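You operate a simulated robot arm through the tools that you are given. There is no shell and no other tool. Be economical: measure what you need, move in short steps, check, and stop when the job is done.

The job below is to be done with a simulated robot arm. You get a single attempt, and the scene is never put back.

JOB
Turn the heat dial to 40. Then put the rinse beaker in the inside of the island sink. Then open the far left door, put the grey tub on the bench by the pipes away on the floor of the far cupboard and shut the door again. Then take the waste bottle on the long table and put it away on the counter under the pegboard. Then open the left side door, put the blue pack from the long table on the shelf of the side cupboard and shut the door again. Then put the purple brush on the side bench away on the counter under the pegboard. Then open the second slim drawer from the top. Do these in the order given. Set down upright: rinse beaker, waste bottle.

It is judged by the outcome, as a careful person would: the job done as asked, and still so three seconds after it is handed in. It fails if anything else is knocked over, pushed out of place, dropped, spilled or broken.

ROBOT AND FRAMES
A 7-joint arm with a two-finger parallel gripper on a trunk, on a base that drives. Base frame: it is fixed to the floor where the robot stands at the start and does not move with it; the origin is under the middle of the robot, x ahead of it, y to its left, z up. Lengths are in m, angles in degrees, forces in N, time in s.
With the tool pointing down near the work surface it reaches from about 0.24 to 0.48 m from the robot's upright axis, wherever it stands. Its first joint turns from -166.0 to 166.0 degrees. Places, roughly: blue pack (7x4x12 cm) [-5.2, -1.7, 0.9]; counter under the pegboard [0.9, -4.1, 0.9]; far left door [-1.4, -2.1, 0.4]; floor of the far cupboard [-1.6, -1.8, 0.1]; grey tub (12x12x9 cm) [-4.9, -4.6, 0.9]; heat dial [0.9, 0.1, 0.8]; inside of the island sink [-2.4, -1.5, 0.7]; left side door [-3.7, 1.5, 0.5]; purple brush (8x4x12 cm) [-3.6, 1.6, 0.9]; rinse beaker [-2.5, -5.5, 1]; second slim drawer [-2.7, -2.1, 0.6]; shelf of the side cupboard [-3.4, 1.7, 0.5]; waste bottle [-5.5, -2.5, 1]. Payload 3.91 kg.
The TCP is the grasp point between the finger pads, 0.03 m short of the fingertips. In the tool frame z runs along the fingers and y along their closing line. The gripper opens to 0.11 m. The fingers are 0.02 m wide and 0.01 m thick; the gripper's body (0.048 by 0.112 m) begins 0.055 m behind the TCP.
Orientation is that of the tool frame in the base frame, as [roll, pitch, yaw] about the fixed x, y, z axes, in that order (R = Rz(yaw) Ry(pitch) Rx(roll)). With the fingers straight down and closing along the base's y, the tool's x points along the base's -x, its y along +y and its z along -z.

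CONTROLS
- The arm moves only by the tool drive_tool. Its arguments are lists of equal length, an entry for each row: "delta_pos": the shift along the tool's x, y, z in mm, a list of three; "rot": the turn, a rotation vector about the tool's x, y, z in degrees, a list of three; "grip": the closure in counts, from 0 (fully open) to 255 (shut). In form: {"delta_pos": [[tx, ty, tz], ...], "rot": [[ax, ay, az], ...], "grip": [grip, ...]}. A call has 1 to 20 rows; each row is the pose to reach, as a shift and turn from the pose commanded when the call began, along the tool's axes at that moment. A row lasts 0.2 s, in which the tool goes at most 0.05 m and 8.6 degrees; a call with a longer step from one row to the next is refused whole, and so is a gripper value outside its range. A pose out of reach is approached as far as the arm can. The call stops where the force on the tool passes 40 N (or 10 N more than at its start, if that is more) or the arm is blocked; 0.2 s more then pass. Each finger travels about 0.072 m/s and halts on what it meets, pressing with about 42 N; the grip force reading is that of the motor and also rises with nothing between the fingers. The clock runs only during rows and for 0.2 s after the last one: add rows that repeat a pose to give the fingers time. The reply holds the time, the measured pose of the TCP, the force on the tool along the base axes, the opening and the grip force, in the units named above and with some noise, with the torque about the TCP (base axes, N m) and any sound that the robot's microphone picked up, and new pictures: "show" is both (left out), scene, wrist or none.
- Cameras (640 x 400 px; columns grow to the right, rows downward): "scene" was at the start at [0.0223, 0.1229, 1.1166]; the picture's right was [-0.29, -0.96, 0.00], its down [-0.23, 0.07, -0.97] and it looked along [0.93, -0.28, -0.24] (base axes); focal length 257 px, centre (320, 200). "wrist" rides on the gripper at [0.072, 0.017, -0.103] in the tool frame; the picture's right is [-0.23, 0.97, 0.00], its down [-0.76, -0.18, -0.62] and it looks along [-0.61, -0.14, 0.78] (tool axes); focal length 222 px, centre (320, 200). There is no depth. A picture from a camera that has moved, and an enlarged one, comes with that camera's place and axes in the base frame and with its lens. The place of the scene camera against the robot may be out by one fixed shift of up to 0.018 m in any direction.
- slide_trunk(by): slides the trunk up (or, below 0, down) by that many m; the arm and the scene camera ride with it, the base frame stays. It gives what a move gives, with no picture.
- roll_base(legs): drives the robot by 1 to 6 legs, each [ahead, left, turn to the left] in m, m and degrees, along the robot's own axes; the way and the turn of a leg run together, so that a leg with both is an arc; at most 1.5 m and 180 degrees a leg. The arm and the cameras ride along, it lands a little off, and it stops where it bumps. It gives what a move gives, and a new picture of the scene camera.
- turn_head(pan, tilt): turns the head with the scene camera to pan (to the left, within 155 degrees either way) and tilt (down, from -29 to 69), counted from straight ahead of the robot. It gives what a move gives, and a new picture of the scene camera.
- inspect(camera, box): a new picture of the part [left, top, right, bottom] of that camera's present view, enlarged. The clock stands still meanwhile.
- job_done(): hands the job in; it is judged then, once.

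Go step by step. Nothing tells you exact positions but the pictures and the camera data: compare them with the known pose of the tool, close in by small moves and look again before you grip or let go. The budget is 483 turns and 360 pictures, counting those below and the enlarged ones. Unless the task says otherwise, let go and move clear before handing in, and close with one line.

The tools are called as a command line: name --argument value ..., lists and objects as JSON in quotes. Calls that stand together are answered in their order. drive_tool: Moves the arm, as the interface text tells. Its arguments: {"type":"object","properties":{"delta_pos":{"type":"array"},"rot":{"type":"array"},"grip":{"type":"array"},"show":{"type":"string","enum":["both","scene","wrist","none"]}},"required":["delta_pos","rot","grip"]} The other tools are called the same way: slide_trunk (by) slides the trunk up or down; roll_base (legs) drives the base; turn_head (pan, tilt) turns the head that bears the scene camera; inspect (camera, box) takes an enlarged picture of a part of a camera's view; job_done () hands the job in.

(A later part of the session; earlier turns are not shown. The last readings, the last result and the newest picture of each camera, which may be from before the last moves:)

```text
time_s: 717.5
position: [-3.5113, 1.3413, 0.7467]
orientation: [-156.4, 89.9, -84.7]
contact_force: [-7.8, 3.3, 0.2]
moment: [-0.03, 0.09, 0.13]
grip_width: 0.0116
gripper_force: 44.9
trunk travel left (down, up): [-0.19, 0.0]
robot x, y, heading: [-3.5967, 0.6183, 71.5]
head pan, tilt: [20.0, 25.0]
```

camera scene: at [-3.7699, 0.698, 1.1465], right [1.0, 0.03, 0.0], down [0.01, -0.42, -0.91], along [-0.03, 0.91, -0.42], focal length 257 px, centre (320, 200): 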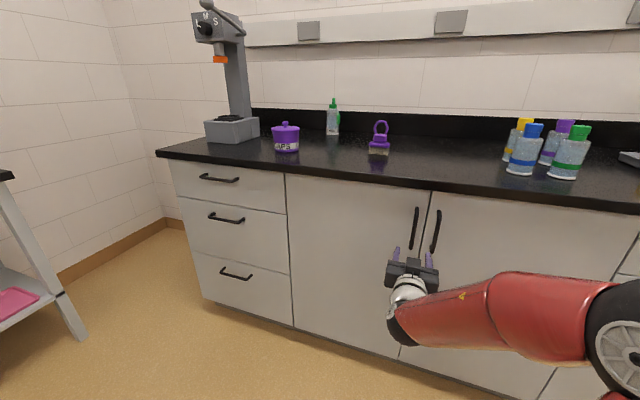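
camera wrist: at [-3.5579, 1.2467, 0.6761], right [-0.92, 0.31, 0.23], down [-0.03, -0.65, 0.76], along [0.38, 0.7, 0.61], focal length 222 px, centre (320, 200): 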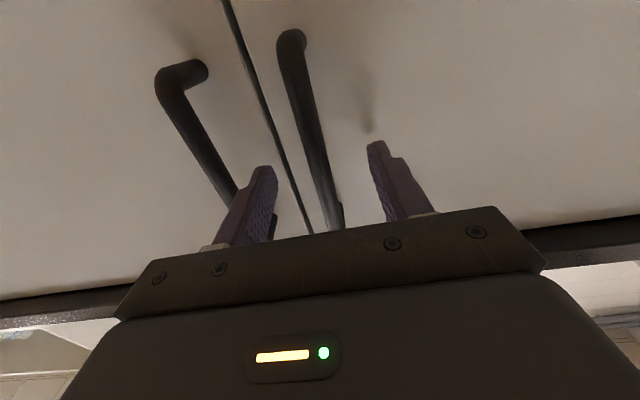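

roll_base --legs '[[-0.0814, 0.1055, -8]]'

roll_base --legs '[[-0.1018, 0.132, -10]]'

```text
time_s: 718.8
position: [-3.5399, 1.2877, 0.7471]
orientation: [-147.9, 90.0, -84.4]
contact_force: [-8.9, 5.7, 1.0]
moment: [-0.13, 0.09, 0.09]
grip_width: 0.0118
gripper_force: 44.9
trunk travel left (down, up): [-0.19, 0.0]
robot x, y, heading: [-3.7256, 0.5828, 63.4]
head pan, tilt: [20.0, 25.0]
camera scene: at [-3.887, 0.6866, 1.1464], right [0.99, -0.11, 0.0], down [-0.05, -0.42, -0.91], along [0.1, 0.9, -0.42], focal length 257 px, centre (320, 200)
```

scene: 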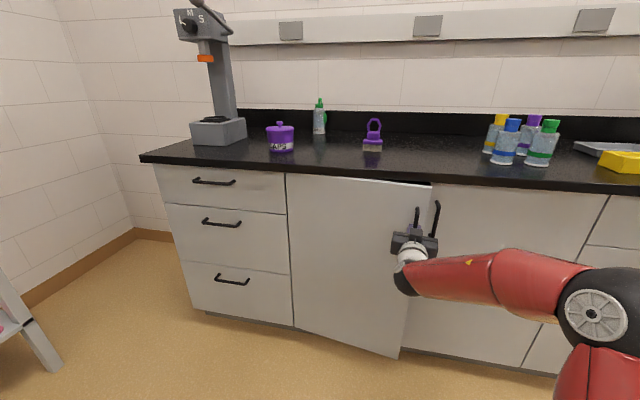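

```text
time_s: 720.2
position: [-3.5869, 1.2269, 0.7478]
orientation: [-152.4, 89.9, -98.8]
contact_force: [-8.7, 6.5, 0.3]
moment: [-0.13, 0.21, 0.09]
grip_width: 0.0116
gripper_force: 44.7
trunk travel left (down, up): [-0.19, 0.0]
robot x, y, heading: [-3.8908, 0.5637, 54.0]
head pan, tilt: [20.0, 25.0]
camera scene: at [-4.0304, 0.693, 1.1464], right [0.96, -0.28, 0.0], down [-0.12, -0.41, -0.91], along [0.25, 0.87, -0.42], focal length 257 px, centre (320, 200)
```

scene: 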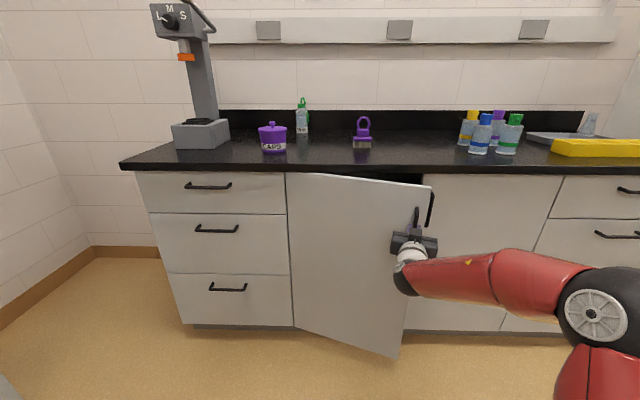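

roll_base --legs '[[-0.1221, 0.1583, -12], [-0.1221, 0.1583, -12], [-0.1221, 0.1583, -12]]'

```text
time_s: 724.2
position: [-3.8221, 1.0941, 0.7475]
orientation: [-153.7, 89.9, -135.8]
contact_force: [-5.5, 28.6, -0.2]
moment: [0.02, 0.02, 0.31]
grip_width: 0.0117
gripper_force: 44.9
trunk travel left (down, up): [-0.19, 0.0]
robot x, y, heading: [-4.4553, 0.7356, 17.6]
head pan, tilt: [20.0, 25.0]
camera scene: at [-4.4922, 0.9184, 1.1462], right [0.61, -0.79, 0.0], down [-0.33, -0.26, -0.91], along [0.72, 0.55, -0.42], focal length 257 px, centre (320, 200)
```

scene: 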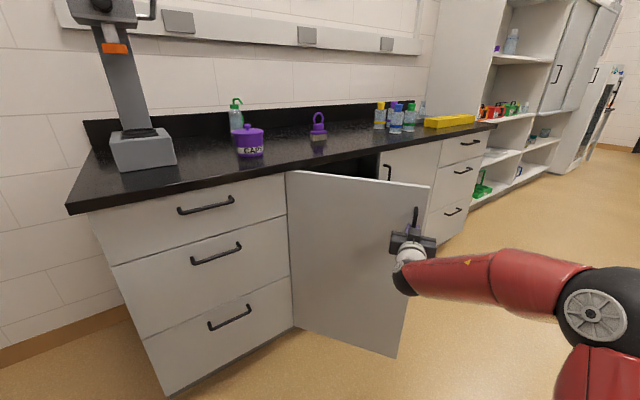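

roll_base --legs '[[-0.1221, 0.165, -12], [-0.1221, 0.162, -12]]'

```text
time_s: 727.1
position: [-4.0034, 1.0987, 0.7477]
orientation: [155.1, 89.7, 148.3]
contact_force: [-7.4, -36.8, -4.3]
moment: [-0.12, -0.57, -0.37]
grip_width: 0.012
gripper_force: 45.8
trunk travel left (down, up): [-0.19, 0.0]
robot x, y, heading: [-4.7276, 1.0382, -6.4]
head pan, tilt: [20.0, 25.0]
camera scene: at [-4.6883, 1.2117, 1.1469], right [0.23, -0.97, 0.0], down [-0.41, -0.1, -0.91], along [0.88, 0.21, -0.42], focal length 257 px, centre (320, 200)
```

scene: 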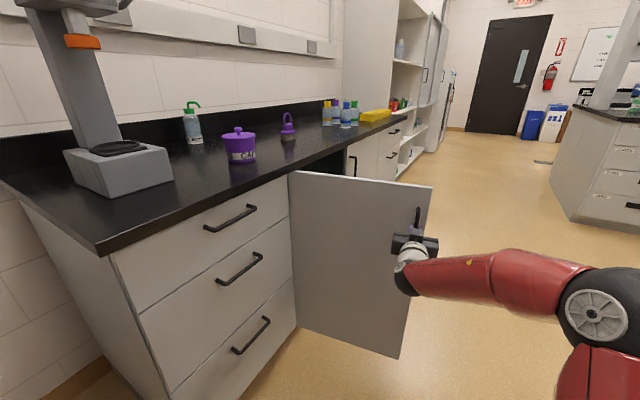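

drive_tool --delta_pos '[[0, 0, 0], [0, 0, 0], [0, 0, 0], [0, 0, -30], [0, 0, -50], [0, 0, -50]]' --rot '[[0, 0, 0], [0, 0, 0], [0, 0, 0], [0, 0, 0], [0, 0, 0], [0, 0, 0]]' --grip '[180, 100, 80, 60, 0, 0]' --show "none"

roll_base --legs '[[0, -0.5, 0]]'

turn_head --pan 60 --tilt 25

```text
time_s: 728.5
position: [-4.0546, 1.1067, 0.7468]
orientation: [-155.7, 89.7, -162.4]
contact_force: [-0.2, 0.0, 0.3]
moment: [0.02, 0.02, 0.03]
grip_width: 0.1098
gripper_force: 0.0
trunk travel left (down, up): [-0.19, 0.0]
robot x, y, heading: [-4.731, 1.0421, -6.5]
head pan, tilt: [20.0, 25.0]
```

```text
time_s: 731.4
position: [-4.1099, 0.6107, 0.7465]
orientation: [-158.2, 89.8, -164.9]
contact_force: [-0.3, 0.2, 0.2]
moment: [-0.01, 0.06, 0.01]
grip_width: 0.1102
gripper_force: 0.1
trunk travel left (down, up): [-0.19, 0.0]
robot x, y, heading: [-4.7835, 0.5442, -6.2]
head pan, tilt: [20.0, 25.0]
camera scene: at [-4.744, 0.7187, 1.1465], right [0.24, -0.97, 0.0], down [-0.41, -0.1, -0.91], along [0.88, 0.21, -0.42], focal length 257 px, centre (320, 200)
```

scene: 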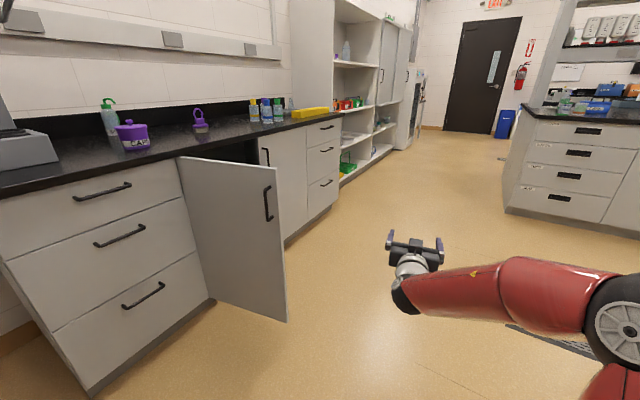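

```text
time_s: 732.5
position: [-4.1096, 0.6108, 0.7467]
orientation: [-156.8, 89.8, -163.6]
contact_force: [-0.3, 0.7, 0.0]
moment: [-0.02, 0.01, 0.0]
grip_width: 0.1098
gripper_force: 0.0
trunk travel left (down, up): [-0.19, 0.0]
robot x, y, heading: [-4.7856, 0.5382, -6.2]
head pan, tilt: [60.0, 25.0]
camera scene: at [-4.7788, 0.7712, 1.1465], right [0.8, -0.59, 0.0], down [-0.25, -0.34, -0.91], along [0.54, 0.73, -0.42], focal length 257 px, centre (320, 200)
```

scene: 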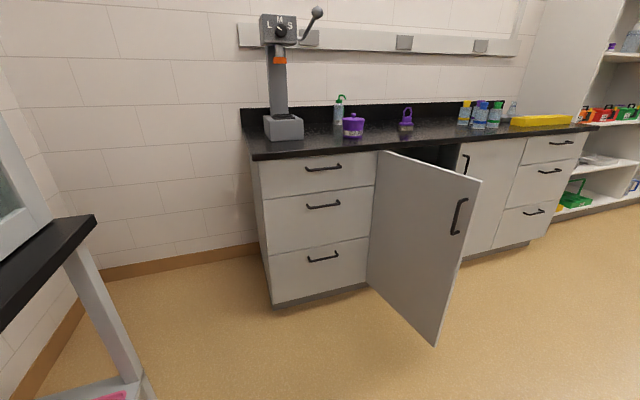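

Door open. Now I set the arm to the travel pose and go to the west aisle of the long table for the blue pack.

drive_tool --delta_pos '[[-31, 0, -25], [-62, 0, -50], [-93, 0, -75], [-124, 0, -100], [-155, 0, -125], [-186, 0, -150], [-217, 0, -175], [-248, 0, -200], [-279, 0, -225], [-310, 0, -250], [-310, 0, -250]]' --rot '[[0, 4.5, 0], [0, 9, 0], [0, 13.5, 0], [0, 18, 0], [0, 22.5, 0], [0, 27, 0], [0, 31.5, 0], [0, 36, 0], [0, 40.5, 0], [0, 45, 0], [0, 45, 0]]' --grip '[0, 0, 0, 0, 0, 0, 0, 0, 0, 0, 0]' --show "none"

roll_base --legs '[[0, 0, -15], [0, -1.07, 0], [0, -0.95, 0]]'

turn_head --pan -20 --tilt 25

```text
time_s: 734.9
position: [-4.3584, 0.6411, 1.0579]
orientation: [-179.9, 44.7, 173.4]
contact_force: [-0.6, 0.1, -0.7]
moment: [0.02, -0.02, 0.01]
grip_width: 0.11
gripper_force: 0.1
trunk travel left (down, up): [-0.19, 0.0]
robot x, y, heading: [-4.7878, 0.5435, -6.3]
head pan, tilt: [60.0, 25.0]
```

```text
time_s: 742.9
position: [-4.8214, -0.6065, 1.0577]
orientation: [-180.0, 44.9, 162.0]
contact_force: [0.7, 0.3, 0.1]
moment: [-0.02, 0.01, 0.0]
grip_width: 0.1101
gripper_force: 0.1
trunk travel left (down, up): [-0.19, 0.0]
robot x, y, heading: [-5.2581, -0.6226, -18.1]
head pan, tilt: [60.0, 25.0]
stopped in leg 3: the robot was blocked; the commanded pose is now the measured one
camera scene: at [-5.207, -0.3971, 1.1465], right [0.67, -0.74, 0.0], down [-0.31, -0.28, -0.91], along [0.67, 0.61, -0.42], focal length 257 px, centre (320, 200)
```

scene: 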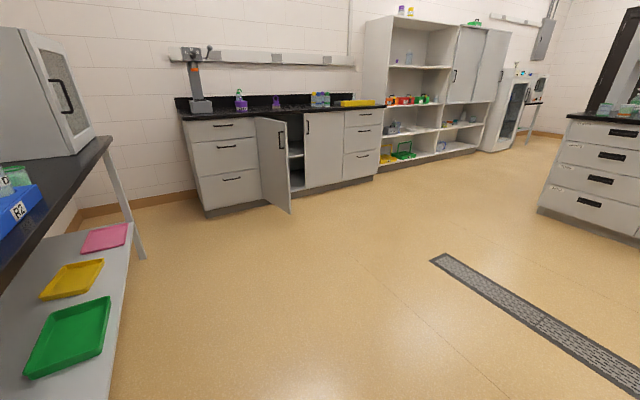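

```text
time_s: 744.4
position: [-4.8215, -0.6064, 1.0577]
orientation: [180.0, 44.9, 162.1]
contact_force: [0.2, -0.7, -0.3]
moment: [-0.01, 0.01, -0.01]
grip_width: 0.1103
gripper_force: 0.0
trunk travel left (down, up): [-0.19, 0.0]
robot x, y, heading: [-5.2569, -0.6195, -17.9]
head pan, tilt: [-20.0, 25.0]
camera scene: at [-5.2027, -0.5154, 1.1465], right [-0.61, -0.79, 0.0], down [-0.33, 0.26, -0.91], along [0.72, -0.56, -0.42], focal length 257 px, centre (320, 200)
```

scene: 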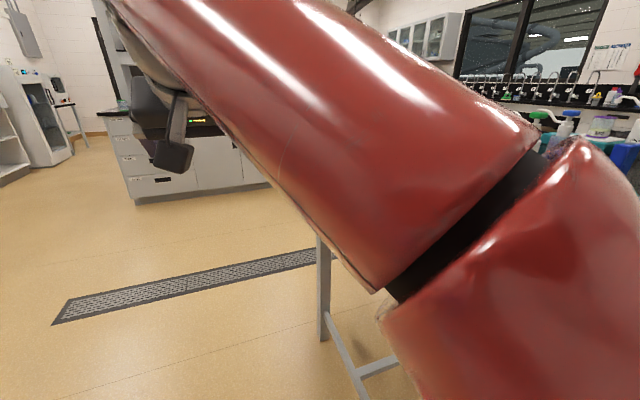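

The base bumped lightly (probably its rear at the rack table). I move off a little and look around to the aisle.

roll_base --legs '[[0.05, 0.15, 0]]'

turn_head --pan -100 --tilt 35

turn_head --pan 130 --tilt 40

```text
time_s: 745.8
position: [-4.7274, -0.4788, 1.0591]
orientation: [-180.0, 44.9, 162.2]
contact_force: [-0.3, 0.0, 0.0]
moment: [-0.01, -0.06, 0.0]
grip_width: 0.1101
gripper_force: 0.0
trunk travel left (down, up): [-0.19, 0.0]
robot x, y, heading: [-5.1613, -0.4887, -17.9]
head pan, tilt: [-20.0, 25.0]
camera scene: at [-5.1089, -0.3879, 1.1466], right [-0.61, -0.79, 0.0], down [-0.33, 0.26, -0.91], along [0.72, -0.56, -0.42], focal length 257 px, centre (320, 200)
```

scene: 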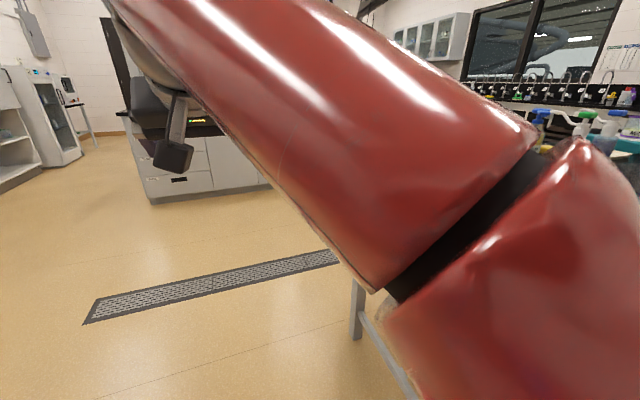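

```text
time_s: 747.4
position: [-4.7273, -0.4778, 1.058]
orientation: [-180.0, 44.9, 162.1]
contact_force: [0.4, -0.8, -0.2]
moment: [-0.02, 0.02, 0.02]
grip_width: 0.11
gripper_force: 0.0
trunk travel left (down, up): [-0.19, 0.0]
robot x, y, heading: [-5.1656, -0.4931, -18.1]
head pan, tilt: [-100.0, 35.0]
camera scene: at [-5.2228, -0.4092, 1.1308], right [-0.88, 0.47, 0.0], down [0.27, 0.51, -0.82], along [-0.38, -0.72, -0.57], focal length 257 px, centre (320, 200)
```

scene: 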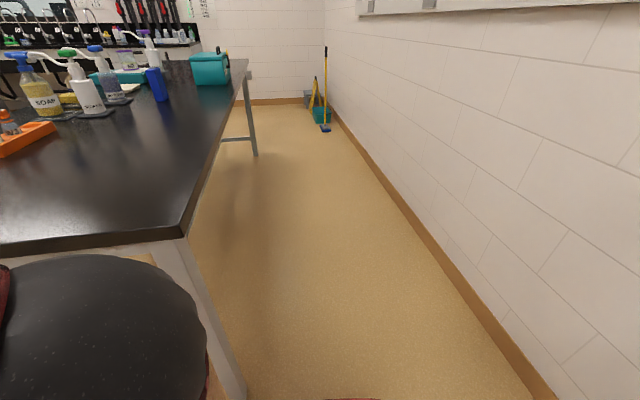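

```text
time_s: 750.6
position: [-4.7279, -0.4776, 1.0594]
orientation: [-180.0, 45.0, 162.0]
contact_force: [0.4, -0.6, 0.3]
moment: [-0.02, 0.01, 0.02]
grip_width: 0.1103
gripper_force: 0.0
trunk travel left (down, up): [-0.19, 0.0]
robot x, y, heading: [-5.1631, -0.4893, -17.7]
head pan, tilt: [130.0, 40.0]
camera scene: at [-5.2136, -0.2525, 1.1232], right [0.93, 0.38, 0.0], down [0.24, -0.6, -0.77], along [-0.29, 0.71, -0.64], focal length 257 px, centre (320, 200)
```

scene: 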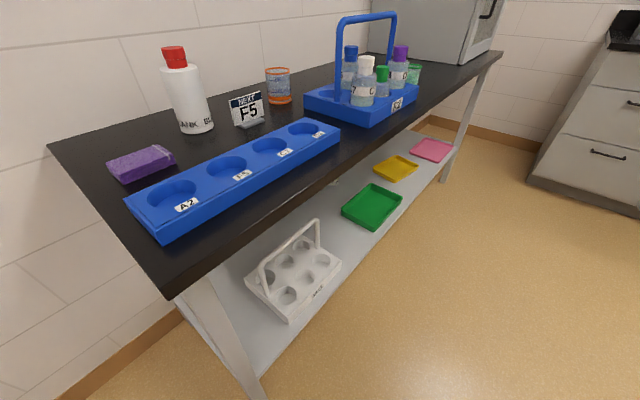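

roll_base --legs '[[-0.32, -0.25, 0], [0, -0.75, 0]]'

turn_head --pan 5 --tilt 25

```text
time_s: 756.8
position: [-5.3433, -1.333, 1.0588]
orientation: [-180.0, 44.9, 161.8]
contact_force: [-0.3, 0.2, 0.8]
moment: [-0.02, -0.01, -0.04]
grip_width: 0.1098
gripper_force: 0.1
trunk travel left (down, up): [-0.19, 0.0]
robot x, y, heading: [-5.7812, -1.3447, -18.1]
head pan, tilt: [130.0, 40.0]
camera scene: at [-5.8287, -1.1055, 1.1232], right [0.93, 0.37, 0.0], down [0.24, -0.6, -0.77], along [-0.29, 0.71, -0.64], focal length 257 px, centre (320, 200)
```

scene: 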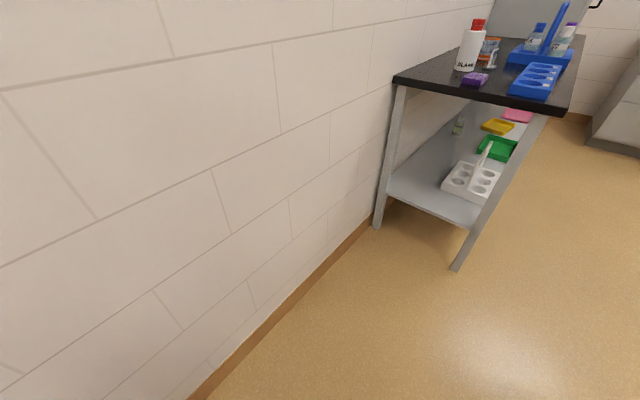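

```text
time_s: 758.9
position: [-5.3429, -1.3332, 1.0585]
orientation: [180.0, 45.0, 161.7]
contact_force: [-0.5, 0.3, -0.4]
moment: [0.0, 0.02, 0.0]
grip_width: 0.1098
gripper_force: 0.1
trunk travel left (down, up): [-0.19, 0.0]
robot x, y, heading: [-5.7768, -1.3471, -18.1]
head pan, tilt: [5.0, 25.0]
camera scene: at [-5.7072, -1.2052, 1.1465], right [-0.23, -0.97, 0.0], down [-0.41, 0.1, -0.91], along [0.88, -0.21, -0.42], focal length 257 px, centre (320, 200)
```

scene: 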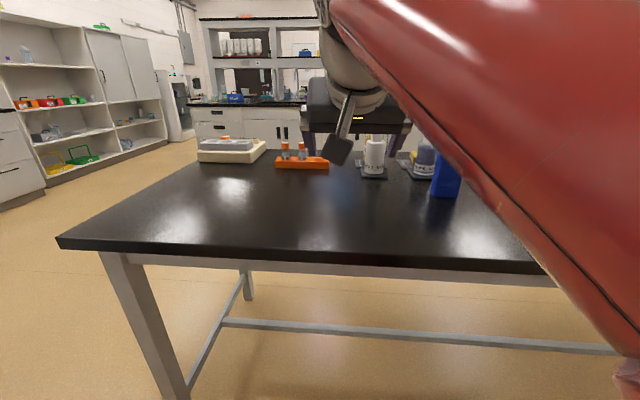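

roll_base --legs '[[0.08, -0.23, 0]]'

inspect --camera "wrist" --box '[0, 0, 640, 400]'

```text
time_s: 760.7
position: [-5.3364, -1.5753, 1.0588]
orientation: [-179.9, 44.9, 162.1]
contact_force: [-0.5, -0.2, 0.2]
moment: [0.02, -0.03, 0.0]
grip_width: 0.11
gripper_force: 0.0
trunk travel left (down, up): [-0.19, 0.0]
robot x, y, heading: [-5.7764, -1.5871, -18.2]
head pan, tilt: [5.0, 25.0]
camera scene: at [-5.7023, -1.4484, 1.1465], right [-0.22, -0.97, 0.0], down [-0.41, 0.09, -0.91], along [0.88, -0.2, -0.42], focal length 257 px, centre (320, 200)
```

scene: 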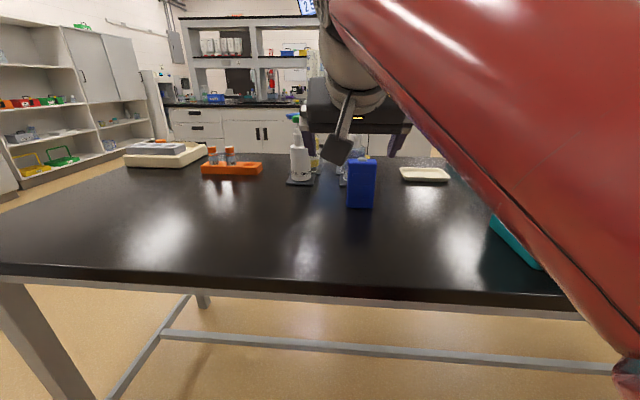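

```text
1.00 times, centred on (320, 200) of wrist (not enlarged: the box is as wide or as high as the picture)
camera zoom: at [-5.4507, -1.5219, 1.0814], right [0.45, 0.88, 0.16], down [0.04, -0.2, 0.98], along [0.89, -0.44, -0.12], focal length 222 px, centre (320, 200)
```

zoom: 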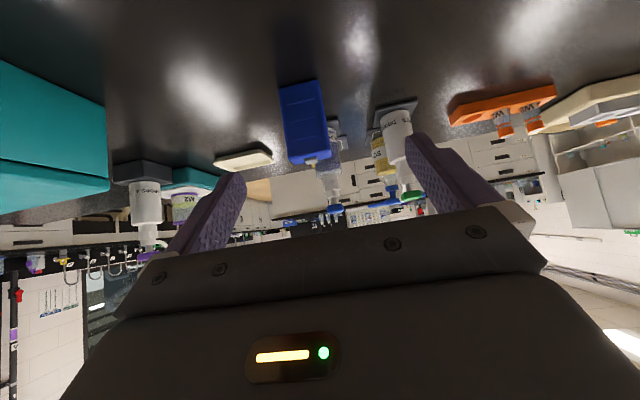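

roll_base --legs '[[0.04, 0, 0]]'

drive_tool --delta_pos '[[-13, -15, 30], [-25, -30, 60], [-25, -30, 100], [-25, -30, 140], [-25, -30, 175], [-25, -30, 193], [-25, -30, 193]]' --rot '[[0, 0, 0], [0, 0, 0], [0, 0, 0], [0, 0, 0], [0, 0, 0], [0, 0, 0], [0, 0, 0]]' --grip '[0, 0, 0, 0, 0, 0, 0]'

```text
time_s: 761.6
position: [-5.2985, -1.5875, 1.0577]
orientation: [180.0, 44.8, 162.0]
contact_force: [-0.1, -0.1, -0.8]
moment: [-0.02, 0.0, 0.02]
grip_width: 0.11
gripper_force: 0.0
trunk travel left (down, up): [-0.19, 0.0]
robot x, y, heading: [-5.7371, -1.6039, -17.9]
head pan, tilt: [5.0, 25.0]
camera scene: at [-5.6637, -1.4609, 1.1465], right [-0.22, -0.97, 0.0], down [-0.41, 0.09, -0.91], along [0.88, -0.2, -0.42], focal length 257 px, centre (320, 200)
```

scene: 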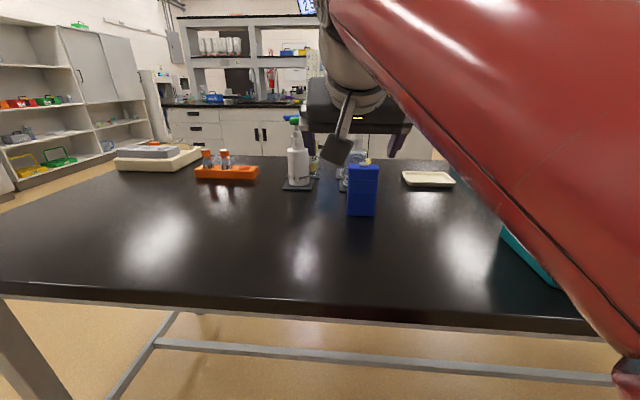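

```text
time_s: 763.2
position: [-5.1615, -1.6637, 0.9412]
orientation: [-180.0, 45.1, 162.0]
contact_force: [0.0, -0.1, 0.7]
moment: [-0.02, -0.02, 0.0]
grip_width: 0.1098
gripper_force: 0.1
trunk travel left (down, up): [-0.19, 0.0]
robot x, y, heading: [-5.7363, -1.6018, -18.0]
head pan, tilt: [5.0, 25.0]
camera scene: at [-5.6636, -1.461, 1.1465], right [-0.22, -0.97, 0.0], down [-0.41, 0.09, -0.91], along [0.88, -0.2, -0.42], focal length 257 px, centre (320, 200)
camera wrist: at [-5.2738, -1.6104, 0.9633], right [0.45, 0.88, 0.16], down [0.04, -0.2, 0.98], along [0.89, -0.44, -0.12], focal length 222 px, centre (320, 200)
```

scene: 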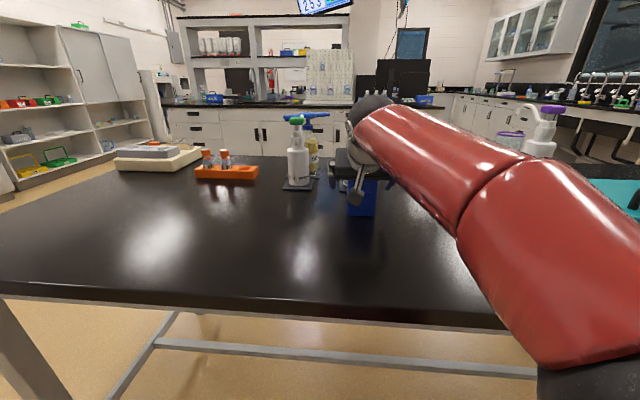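
wrist: 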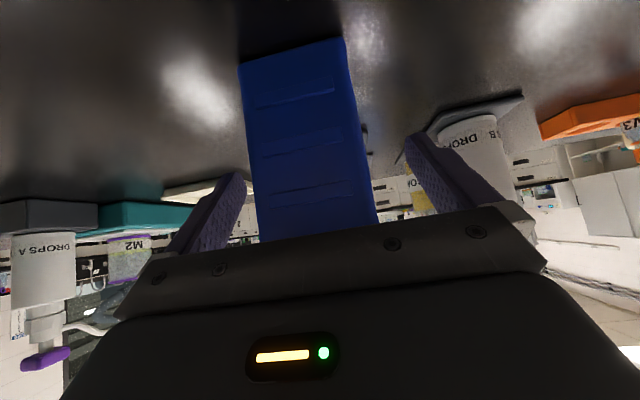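

drive_tool --delta_pos '[[0, -6, 0], [0, -6, 0], [0, -6, 0], [0, -6, 0], [0, -6, 0]]' --rot '[[0, 0, 0], [0, 0, 0], [0, 0, 0], [0, 0, 0], [0, 0, 0]]' --grip '[40, 80, 120, 170, 170]' --show "none"

drive_tool --delta_pos '[[-8, 0, -8], [-25, 0, -25], [-45, 0, -45], [-65, 0, -65], [-85, 0, -85], [-65, 0, -105], [-40, 0, -130], [-15, 0, -155], [-5, 0, -165], [-5, 0, -165]]' --rot '[[0, 0, 0], [0, 0, 0], [0, 0, 0], [0, 0, 0], [0, 0, 0], [0, 0, 0], [0, 0, 0], [0, 0, 0], [0, 0, 0], [0, 0, 0]]' --grip '[170, 170, 170, 170, 170, 170, 170, 170, 170, 170]' --show "wrist"

```text
time_s: 764.4
position: [-5.1626, -1.6683, 0.9417]
orientation: [180.0, 44.9, 162.0]
contact_force: [0.3, 0.1, -0.7]
moment: [0.12, -0.03, 0.01]
grip_width: 0.0656
gripper_force: 41.9
trunk travel left (down, up): [-0.19, 0.0]
robot x, y, heading: [-5.7372, -1.6017, -17.8]
head pan, tilt: [5.0, 25.0]
```

```text
time_s: 766.6
position: [-5.2716, -1.6348, 1.0592]
orientation: [-180.0, 44.8, 161.9]
contact_force: [-0.4, -0.1, -3.1]
moment: [0.02, -0.01, 0.01]
grip_width: 0.0659
gripper_force: 42.0
trunk travel left (down, up): [-0.19, 0.0]
robot x, y, heading: [-5.7363, -1.5995, -17.9]
head pan, tilt: [5.0, 25.0]
camera wrist: at [-5.3841, -1.5808, 1.0828], right [0.45, 0.88, 0.16], down [0.04, -0.2, 0.98], along [0.89, -0.44, -0.13], focal length 222 px, centre (320, 200)
```

wrist: 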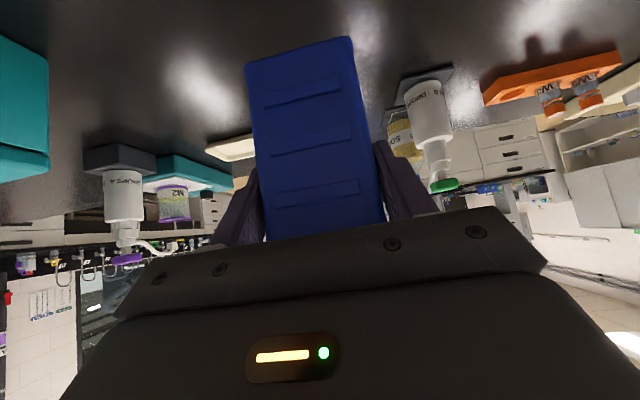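

Pack held. I exit the aisle and drive to the side cupboard.

roll_base --legs '[[-0.12, 0, 0], [0, 0.98, 0], [0.32, 0.25, 0], [0.6, 0, 0], [0, 0.6, 0], [0, 0, 113]]'

roll_base --legs '[[0, -0.8, 0]]'

turn_head --pan 15 --tilt 30

```text
time_s: 785.3
position: [-4.5295, 0.32, 1.06]
orientation: [179.9, 44.9, -86.8]
contact_force: [-0.7, -0.3, -1.9]
moment: [0.01, 0.01, 0.0]
grip_width: 0.0657
gripper_force: 42.0
trunk travel left (down, up): [-0.19, 0.0]
robot x, y, heading: [-4.3902, -0.1299, 93.3]
head pan, tilt: [5.0, 25.0]
camera scene: at [-4.5614, -0.1073, 1.1465], right [0.99, 0.14, 0.0], down [0.06, -0.42, -0.91], along [-0.13, 0.9, -0.42], focal length 257 px, centre (320, 200)
```

scene: 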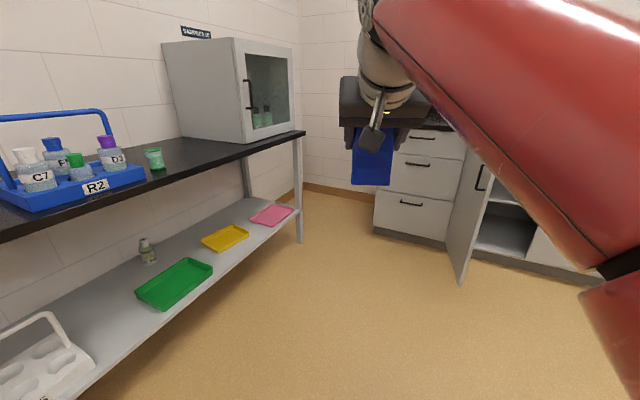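

```text
time_s: 789.6
position: [-3.7296, 0.3639, 1.0587]
orientation: [179.9, 44.9, -86.8]
contact_force: [0.1, -0.1, -2.5]
moment: [-0.01, -0.01, -0.01]
grip_width: 0.0658
gripper_force: 42.1
trunk travel left (down, up): [-0.19, 0.0]
robot x, y, heading: [-3.5901, -0.0804, 93.7]
head pan, tilt: [5.0, 25.0]
camera scene: at [-3.7614, -0.0615, 1.1465], right [0.99, 0.14, 0.0], down [0.06, -0.42, -0.91], along [-0.13, 0.9, -0.42], focal length 257 px, centre (320, 200)
```

scene: 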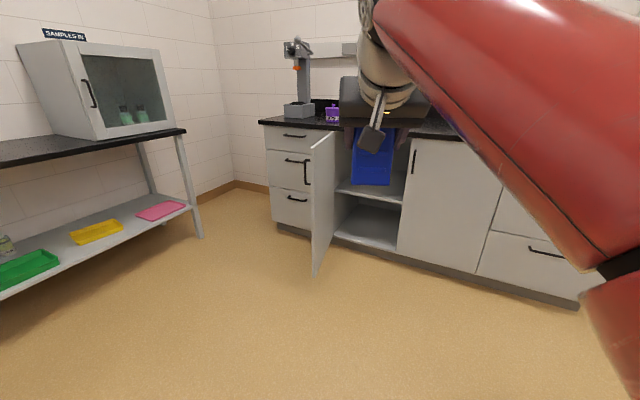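

```text
time_s: 790.3
position: [-3.7283, 0.3662, 1.0595]
orientation: [-180.0, 45.0, -86.8]
contact_force: [-0.2, -0.3, -1.6]
moment: [0.0, -0.05, -0.01]
grip_width: 0.0658
gripper_force: 42.1
trunk travel left (down, up): [-0.19, 0.0]
robot x, y, heading: [-3.5902, -0.0795, 93.4]
head pan, tilt: [15.0, 30.0]
camera scene: at [-3.7764, -0.0668, 1.1386], right [0.95, 0.31, 0.0], down [0.16, -0.47, -0.87], along [-0.27, 0.82, -0.5], focal length 257 px, centre (320, 200)
```

scene: 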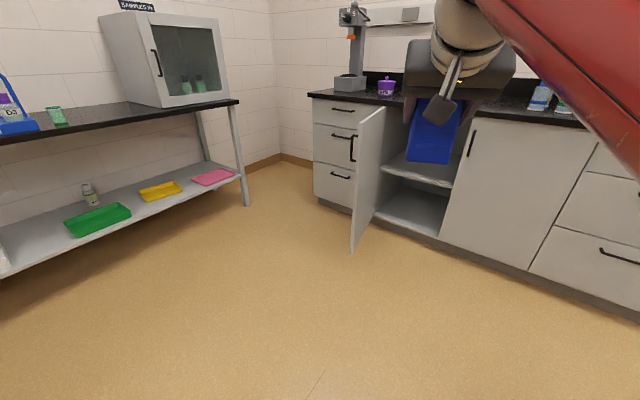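

slide_trunk --by -0.15

drive_tool --delta_pos '[[10, -11, 35], [20, -22, 70], [30, -33, 105], [40, -45, 140], [50, -56, 175], [60, -67, 210], [70, -78, 240], [80, -90, 275], [90, -101, 310], [99, -111, 345], [99, -111, 345]]' --rot '[[0, 0, 0], [0, 0, 0], [0, 0, 0], [0, 0, 0], [0, 0, 0], [0, 0, 0], [0, 0, 0], [0, 0, 0], [0, 0, 0], [0, 0, 0], [0, 0, 0]]' --grip '[170, 170, 170, 170, 170, 170, 170, 170, 170, 170, 170]' --show "none"

roll_base --legs '[[0.6, -0.06, 0]]'

```text
time_s: 792.1
position: [-3.729, 0.365, 0.9091]
orientation: [180.0, 45.0, -86.8]
contact_force: [-0.1, 0.3, -3.0]
moment: [0.0, 0.0, 0.02]
grip_width: 0.0659
gripper_force: 42.8
trunk travel left (down, up): [-0.04, 0.15]
robot x, y, heading: [-3.5926, -0.0796, 93.2]
head pan, tilt: [15.0, 30.0]
```

```text
time_s: 794.5
position: [-3.6286, 0.5469, 0.5959]
orientation: [179.9, 44.9, -86.8]
contact_force: [-0.1, 0.6, -1.5]
moment: [-0.03, -0.01, -0.02]
grip_width: 0.0658
gripper_force: 41.7
trunk travel left (down, up): [-0.04, 0.15]
robot x, y, heading: [-3.5899, -0.0802, 93.5]
head pan, tilt: [15.0, 30.0]
```

```text
time_s: 797.9
position: [-3.6018, 1.1514, 0.5964]
orientation: [-180.0, 44.9, -86.8]
contact_force: [-0.6, -0.2, -2.3]
moment: [-0.03, -0.02, 0.0]
grip_width: 0.0659
gripper_force: 42.0
trunk travel left (down, up): [-0.04, 0.15]
robot x, y, heading: [-3.565, 0.5266, 93.2]
head pan, tilt: [15.0, 30.0]
camera scene: at [-3.7507, 0.5386, 0.9886], right [0.95, 0.31, 0.0], down [0.16, -0.48, -0.87], along [-0.27, 0.82, -0.5], focal length 257 px, centre (320, 200)
```

scene: 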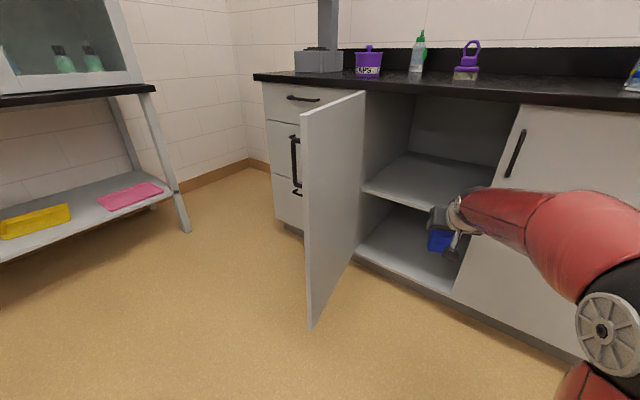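

roll_base --legs '[[0.3, -0.005, 0]]'

turn_head --pan 5 --tilt 40

```text
time_s: 800.0
position: [-3.6124, 1.4517, 0.597]
orientation: [180.0, 44.9, -86.9]
contact_force: [-0.4, 0.9, -1.4]
moment: [0.01, -0.01, 0.0]
grip_width: 0.0656
gripper_force: 42.0
trunk travel left (down, up): [-0.04, 0.15]
robot x, y, heading: [-3.5764, 0.825, 93.1]
head pan, tilt: [15.0, 30.0]
camera scene: at [-3.7623, 0.8391, 0.9886], right [0.95, 0.31, 0.0], down [0.16, -0.48, -0.87], along [-0.27, 0.82, -0.5], focal length 257 px, centre (320, 200)
```

scene: 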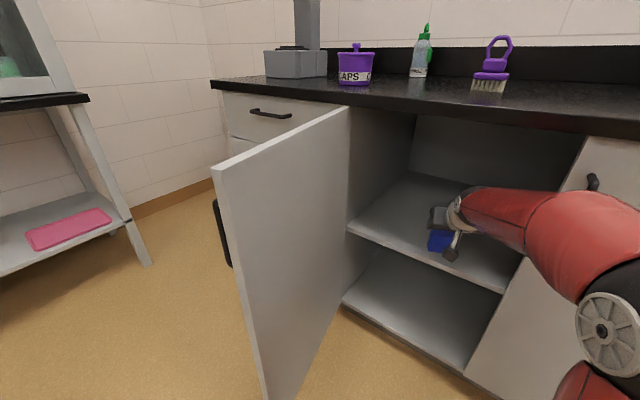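

```text
time_s: 800.7
position: [-3.6119, 1.4511, 0.5969]
orientation: [-179.9, 44.9, -86.9]
contact_force: [0.1, -1.6, -3.3]
moment: [0.0, 0.0, 0.01]
grip_width: 0.0657
gripper_force: 41.4
trunk travel left (down, up): [-0.04, 0.15]
robot x, y, heading: [-3.5745, 0.8268, 93.1]
head pan, tilt: [5.0, 40.0]
camera scene: at [-3.7463, 0.8373, 0.9733], right [0.99, 0.14, 0.0], down [0.09, -0.64, -0.77], along [-0.11, 0.76, -0.64], focal length 257 px, centre (320, 200)
```

scene: 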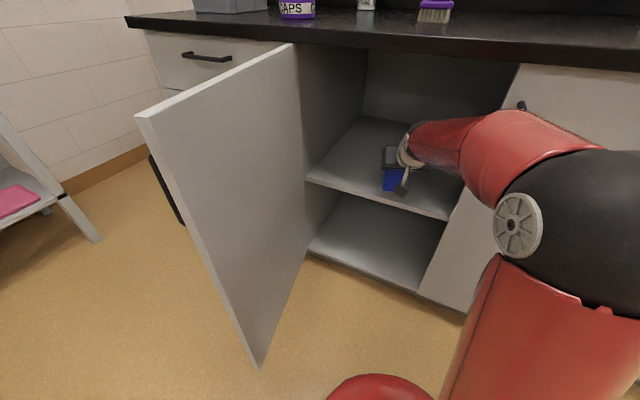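

roll_base --legs '[[0.1, 0.005, 0]]'

drive_tool --delta_pos '[[5, 0, 5], [10, 0, 10], [15, 0, 15], [20, 0, 20], [24, 0, 24], [28, 0, 28], [32, 0, 32]]' --rot '[[0, 0, 0], [0, 0, 0], [0, 0, 0], [0, 0, 0], [0, 0, 0], [0, 0, 0], [0, 0, 0]]' --grip '[170, 170, 170, 170, 170, 170, 170]' --show "both"

```text
time_s: 801.8
position: [-3.6235, 1.5535, 0.5965]
orientation: [180.0, 44.8, -86.8]
contact_force: [-0.2, 0.8, -2.2]
moment: [-0.02, 0.03, 0.0]
grip_width: 0.0658
gripper_force: 41.7
trunk travel left (down, up): [-0.04, 0.15]
robot x, y, heading: [-3.5846, 0.9239, 92.8]
head pan, tilt: [5.0, 40.0]
camera scene: at [-3.7567, 0.9375, 0.9732], right [0.99, 0.14, 0.0], down [0.09, -0.64, -0.77], along [-0.11, 0.76, -0.64], focal length 257 px, centre (320, 200)
```

scene: 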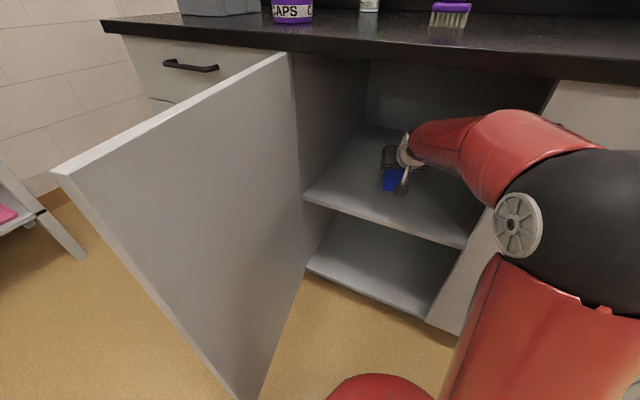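

```text
time_s: 803.4
position: [-3.6231, 1.553, 0.5584]
orientation: [-179.9, 45.6, -87.0]
contact_force: [-0.7, -3.4, 30.3]
moment: [-0.74, 0.1, 0.02]
grip_width: 0.0659
gripper_force: 42.0
trunk travel left (down, up): [-0.04, 0.15]
robot x, y, heading: [-3.5858, 0.9266, 93.0]
head pan, tilt: [5.0, 40.0]
camera scene: at [-3.7566, 0.9356, 0.974], right [0.99, 0.14, 0.0], down [0.09, -0.63, -0.77], along [-0.11, 0.76, -0.64], focal length 257 px, centre (320, 200)
camera wrist: at [-3.6332, 1.4258, 0.5792], right [-0.98, 0.11, 0.16], down [0.17, 0.1, 0.98], along [0.09, 0.99, -0.11], focal length 222 px, centre (320, 200)
```

scene: 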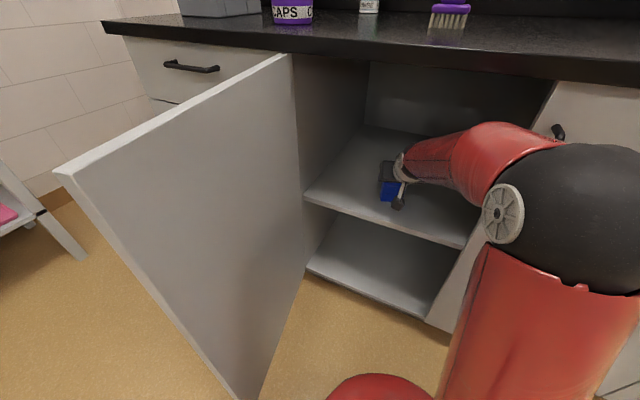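
wrist: 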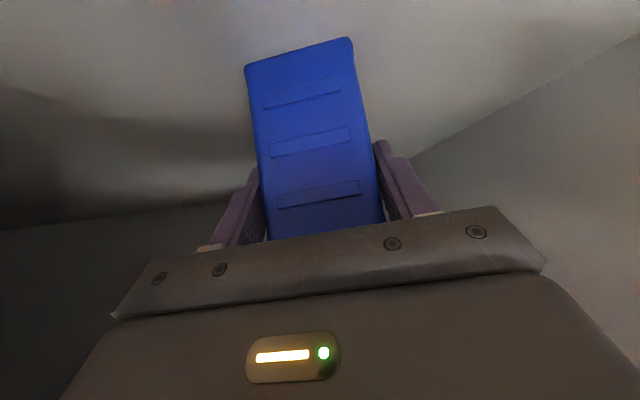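

drive_tool --delta_pos '[[-3, 0, -3], [-3, 0, -3], [-3, 0, -3], [-3, 0, -3], [-3, 0, -3], [-3, 0, -3]]' --rot '[[0, 0, 0], [0, 0, 0], [0, 0, 0], [0, 0, 0], [0, 0, 0], [0, 0, 0]]' --grip '[170, 140, 110, 80, 50, 30]' --show "none"

drive_tool --delta_pos '[[0, 0, -10], [0, 0, -30], [0, 0, -55], [0, 0, -80], [0, 0, -80]]' --rot '[[0, 0, 0], [0, 0, 0], [0, 0, 0], [0, 0, 0], [0, 0, 0]]' --grip '[20, 20, 20, 20, 20]' --show "wrist"

```text
time_s: 804.8
position: [-3.623, 1.5521, 0.5558]
orientation: [180.0, 44.9, -86.9]
contact_force: [-0.3, 0.7, 0.6]
moment: [0.01, 0.0, -0.02]
grip_width: 0.097
gripper_force: 0.0
trunk travel left (down, up): [-0.04, 0.15]
robot x, y, heading: [-3.5869, 0.9258, 93.1]
head pan, tilt: [5.0, 40.0]
```

```text
time_s: 806.0
position: [-3.6204, 1.4936, 0.6123]
orientation: [-180.0, 44.8, -86.8]
contact_force: [-0.4, -0.2, 0.5]
moment: [0.0, 0.01, 0.0]
grip_width: 0.1017
gripper_force: 0.1
trunk travel left (down, up): [-0.04, 0.15]
robot x, y, heading: [-3.5876, 0.9258, 93.4]
head pan, tilt: [5.0, 40.0]
camera wrist: at [-3.6304, 1.3693, 0.6359], right [-0.98, 0.11, 0.16], down [0.17, 0.11, 0.98], along [0.09, 0.99, -0.13], focal length 222 px, centre (320, 200)
```

wrist: 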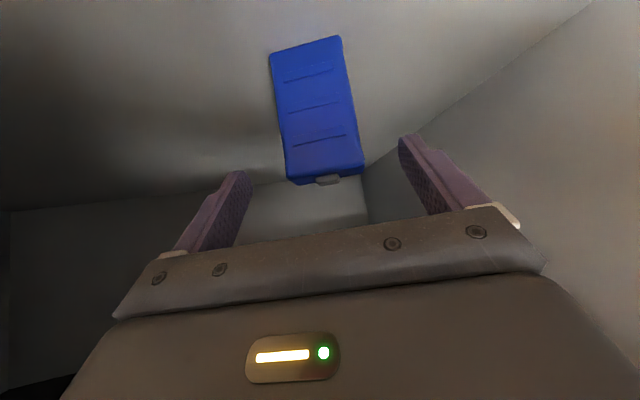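

Pack is on the shelf. Back out, level the fist, and go around to shut the door by pushing its outer face.

roll_base --legs '[[-0.5, 0, 0]]'

slide_trunk --by 0.15

drive_tool --delta_pos '[[-5, 0, 5], [-10, 0, 10], [-15, 0, 15], [-20, 0, 20], [-25, 0, 25], [-30, 0, 30], [-35, 0, 35], [-40, 0, 40], [-42, 0, 44], [-42, 0, 44]]' --rot '[[0, -5, 0], [0, -10, 0], [0, -15, 0], [0, -20, 0], [0, -25, 0], [0, -30, 0], [0, -35, 0], [0, -40, 0], [0, -45, 0], [0, -45, 0]]' --grip '[100, 150, 200, 255, 255, 255, 255, 255, 255, 255]' --show "none"

roll_base --legs '[[0, 0, -99.5], [-1.2, 0, 0], [0, 0.4, 0]]'

```text
time_s: 809.0
position: [-3.5939, 0.9971, 0.6128]
orientation: [-180.0, 44.9, -86.7]
contact_force: [-0.2, -0.5, 0.3]
moment: [-0.01, -0.01, -0.02]
grip_width: 0.1016
gripper_force: 0.1
trunk travel left (down, up): [-0.04, 0.15]
robot x, y, heading: [-3.563, 0.4248, 93.0]
head pan, tilt: [5.0, 40.0]
camera scene: at [-3.7287, 0.4378, 0.9732], right [0.99, 0.14, 0.0], down [0.09, -0.64, -0.77], along [-0.11, 0.76, -0.64], focal length 257 px, centre (320, 200)
```

scene: 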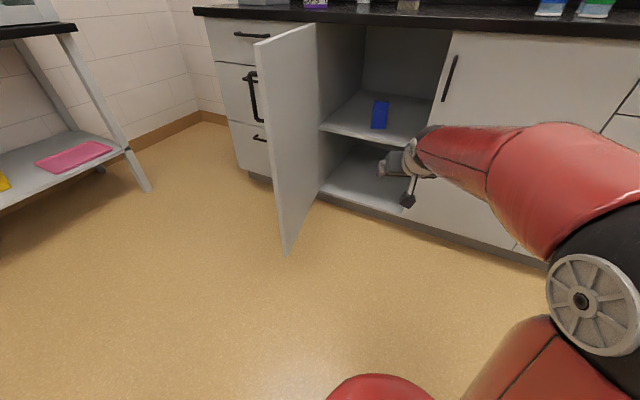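

```text
time_s: 810.7
position: [-3.5947, 0.9968, 0.7626]
orientation: [-180.0, 44.8, -86.6]
contact_force: [-0.7, 0.5, 0.0]
moment: [-0.03, -0.02, 0.03]
grip_width: 0.1013
gripper_force: 0.1
trunk travel left (down, up): [-0.19, 0.0]
robot x, y, heading: [-3.5603, 0.4238, 93.2]
head pan, tilt: [5.0, 40.0]
```

```text
time_s: 812.9
position: [-3.5978, 1.0563, 0.7611]
orientation: [-171.9, 89.9, -78.5]
contact_force: [0.4, 1.1, 0.4]
moment: [0.0, 0.0, -0.01]
grip_width: 0.0
gripper_force: 37.5
trunk travel left (down, up): [-0.19, 0.0]
robot x, y, heading: [-3.5568, 0.4257, 93.2]
head pan, tilt: [5.0, 40.0]
```

```text
time_s: 825.3
position: [-4.0812, 0.8927, 0.7608]
orientation: [-175.8, 89.9, 178.1]
contact_force: [-0.1, 0.5, 0.0]
moment: [-0.02, 0.04, 0.0]
grip_width: 0.0
gripper_force: 37.6
trunk travel left (down, up): [-0.19, 0.0]
robot x, y, heading: [-4.7137, 0.9567, -5.9]
head pan, tilt: [5.0, 40.0]
camera scene: at [-4.6751, 1.1108, 1.1232], right [-0.02, -1.0, 0.0], down [-0.64, 0.01, -0.77], along [0.77, -0.01, -0.64], focal length 257 px, centre (320, 200)
```

scene: 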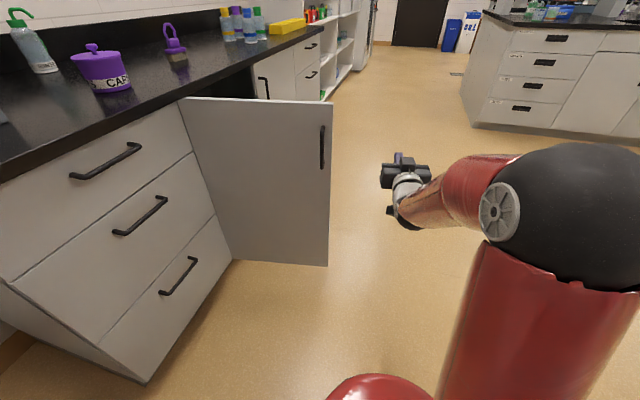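

roll_base --legs '[[-0.02, 0.1, 0]]'

drive_tool --delta_pos '[[0, 40, 0], [0, 80, 0], [0, 120, 0], [0, 160, 0], [0, 175, 0], [0, 175, 0]]' --rot '[[0, 0, 0], [0, 0, 0], [0, 0, 0], [0, 0, 0], [0, 0, 0], [0, 0, 0]]' --grip '[255, 255, 255, 255, 255, 255]' --show "scene"

```text
time_s: 826.4
position: [-4.0913, 0.9932, 0.7608]
orientation: [-174.8, 90.0, 179.0]
contact_force: [-0.4, -0.1, 0.1]
moment: [0.0, 0.01, 0.04]
grip_width: 0.0003
gripper_force: 37.4
trunk travel left (down, up): [-0.19, 0.0]
robot x, y, heading: [-4.7179, 1.0565, -6.2]
head pan, tilt: [5.0, 40.0]
camera scene: at [-4.6845, 1.2111, 1.1232], right [-0.02, -1.0, 0.0], down [-0.64, 0.01, -0.77], along [0.77, -0.01, -0.64], focal length 257 px, centre (320, 200)
```

scene: 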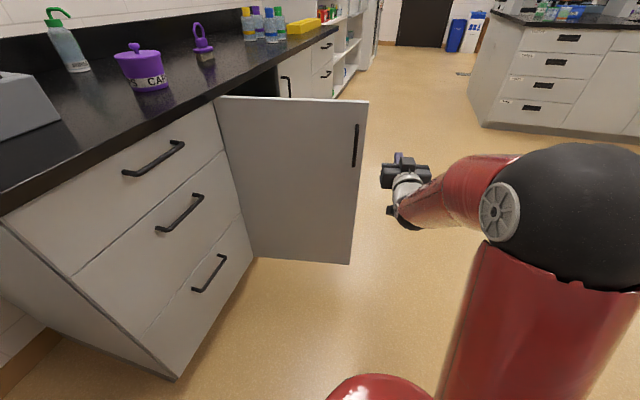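

```text
time_s: 827.8
position: [-4.0719, 1.1679, 0.7613]
orientation: [-164.1, 90.0, -170.3]
contact_force: [-0.8, -0.1, -0.1]
moment: [0.02, 0.0, 0.0]
grip_width: 0.0002
gripper_force: 37.8
trunk travel left (down, up): [-0.19, 0.0]
robot x, y, heading: [-4.7187, 1.0596, -6.1]
head pan, tilt: [5.0, 40.0]
camera scene: at [-4.6845, 1.2111, 1.1232], right [-0.02, -1.0, 0.0], down [-0.64, 0.01, -0.77], along [0.77, -0.01, -0.64], focal length 257 px, centre (320, 200)
```

scene: 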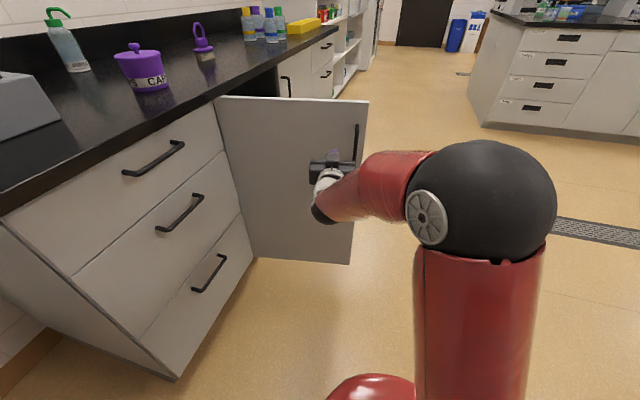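

roll_base --legs '[[0.075, 0, 0], [0.114, -0.143, 12], [0.114, -0.143, 12], [0.114, -0.143, 12]]'

roll_base --legs '[[0.114, -0.143, 12], [0.114, -0.143, 12]]'

```text
time_s: 832.2
position: [-3.7683, 1.1755, 0.761]
orientation: [-171.4, 89.9, -141.4]
contact_force: [-0.5, 0.4, 0.6]
moment: [-0.01, 0.01, 0.0]
grip_width: 0.0
gripper_force: 37.8
trunk travel left (down, up): [-0.19, 0.0]
robot x, y, heading: [-4.228, 0.7062, 30.1]
head pan, tilt: [5.0, 40.0]
camera scene: at [-4.2939, 0.8546, 1.1232], right [0.57, -0.82, 0.0], down [-0.53, -0.37, -0.77], along [0.63, 0.44, -0.64], focal length 257 px, centre (320, 200)
```

scene: 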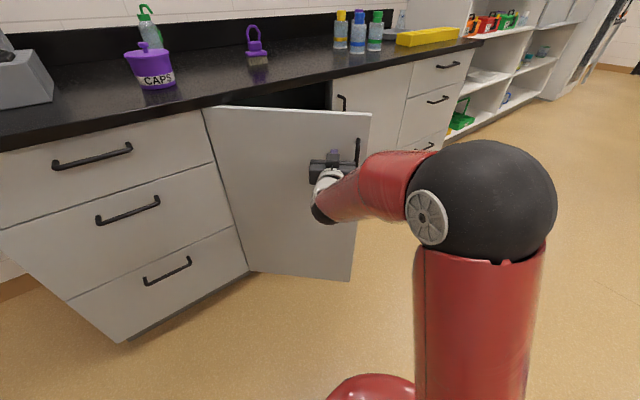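

```text
time_s: 834.9
position: [-3.6403, 1.2643, 0.7607]
orientation: [-170.5, 90.0, -116.5]
contact_force: [0.0, -0.8, -0.2]
moment: [-0.01, 0.02, 0.03]
grip_width: 0.0001
gripper_force: 38.0
trunk travel left (down, up): [-0.19, 0.0]
robot x, y, heading: [-3.8681, 0.6487, 54.1]
head pan, tilt: [5.0, 40.0]
camera scene: at [-3.9915, 0.7594, 1.1232], right [0.86, -0.51, 0.0], down [-0.33, -0.55, -0.77], along [0.39, 0.66, -0.64], focal length 257 px, centre (320, 200)
```

scene: 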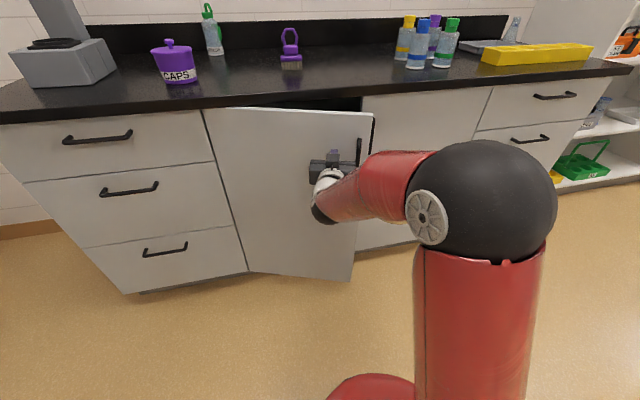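

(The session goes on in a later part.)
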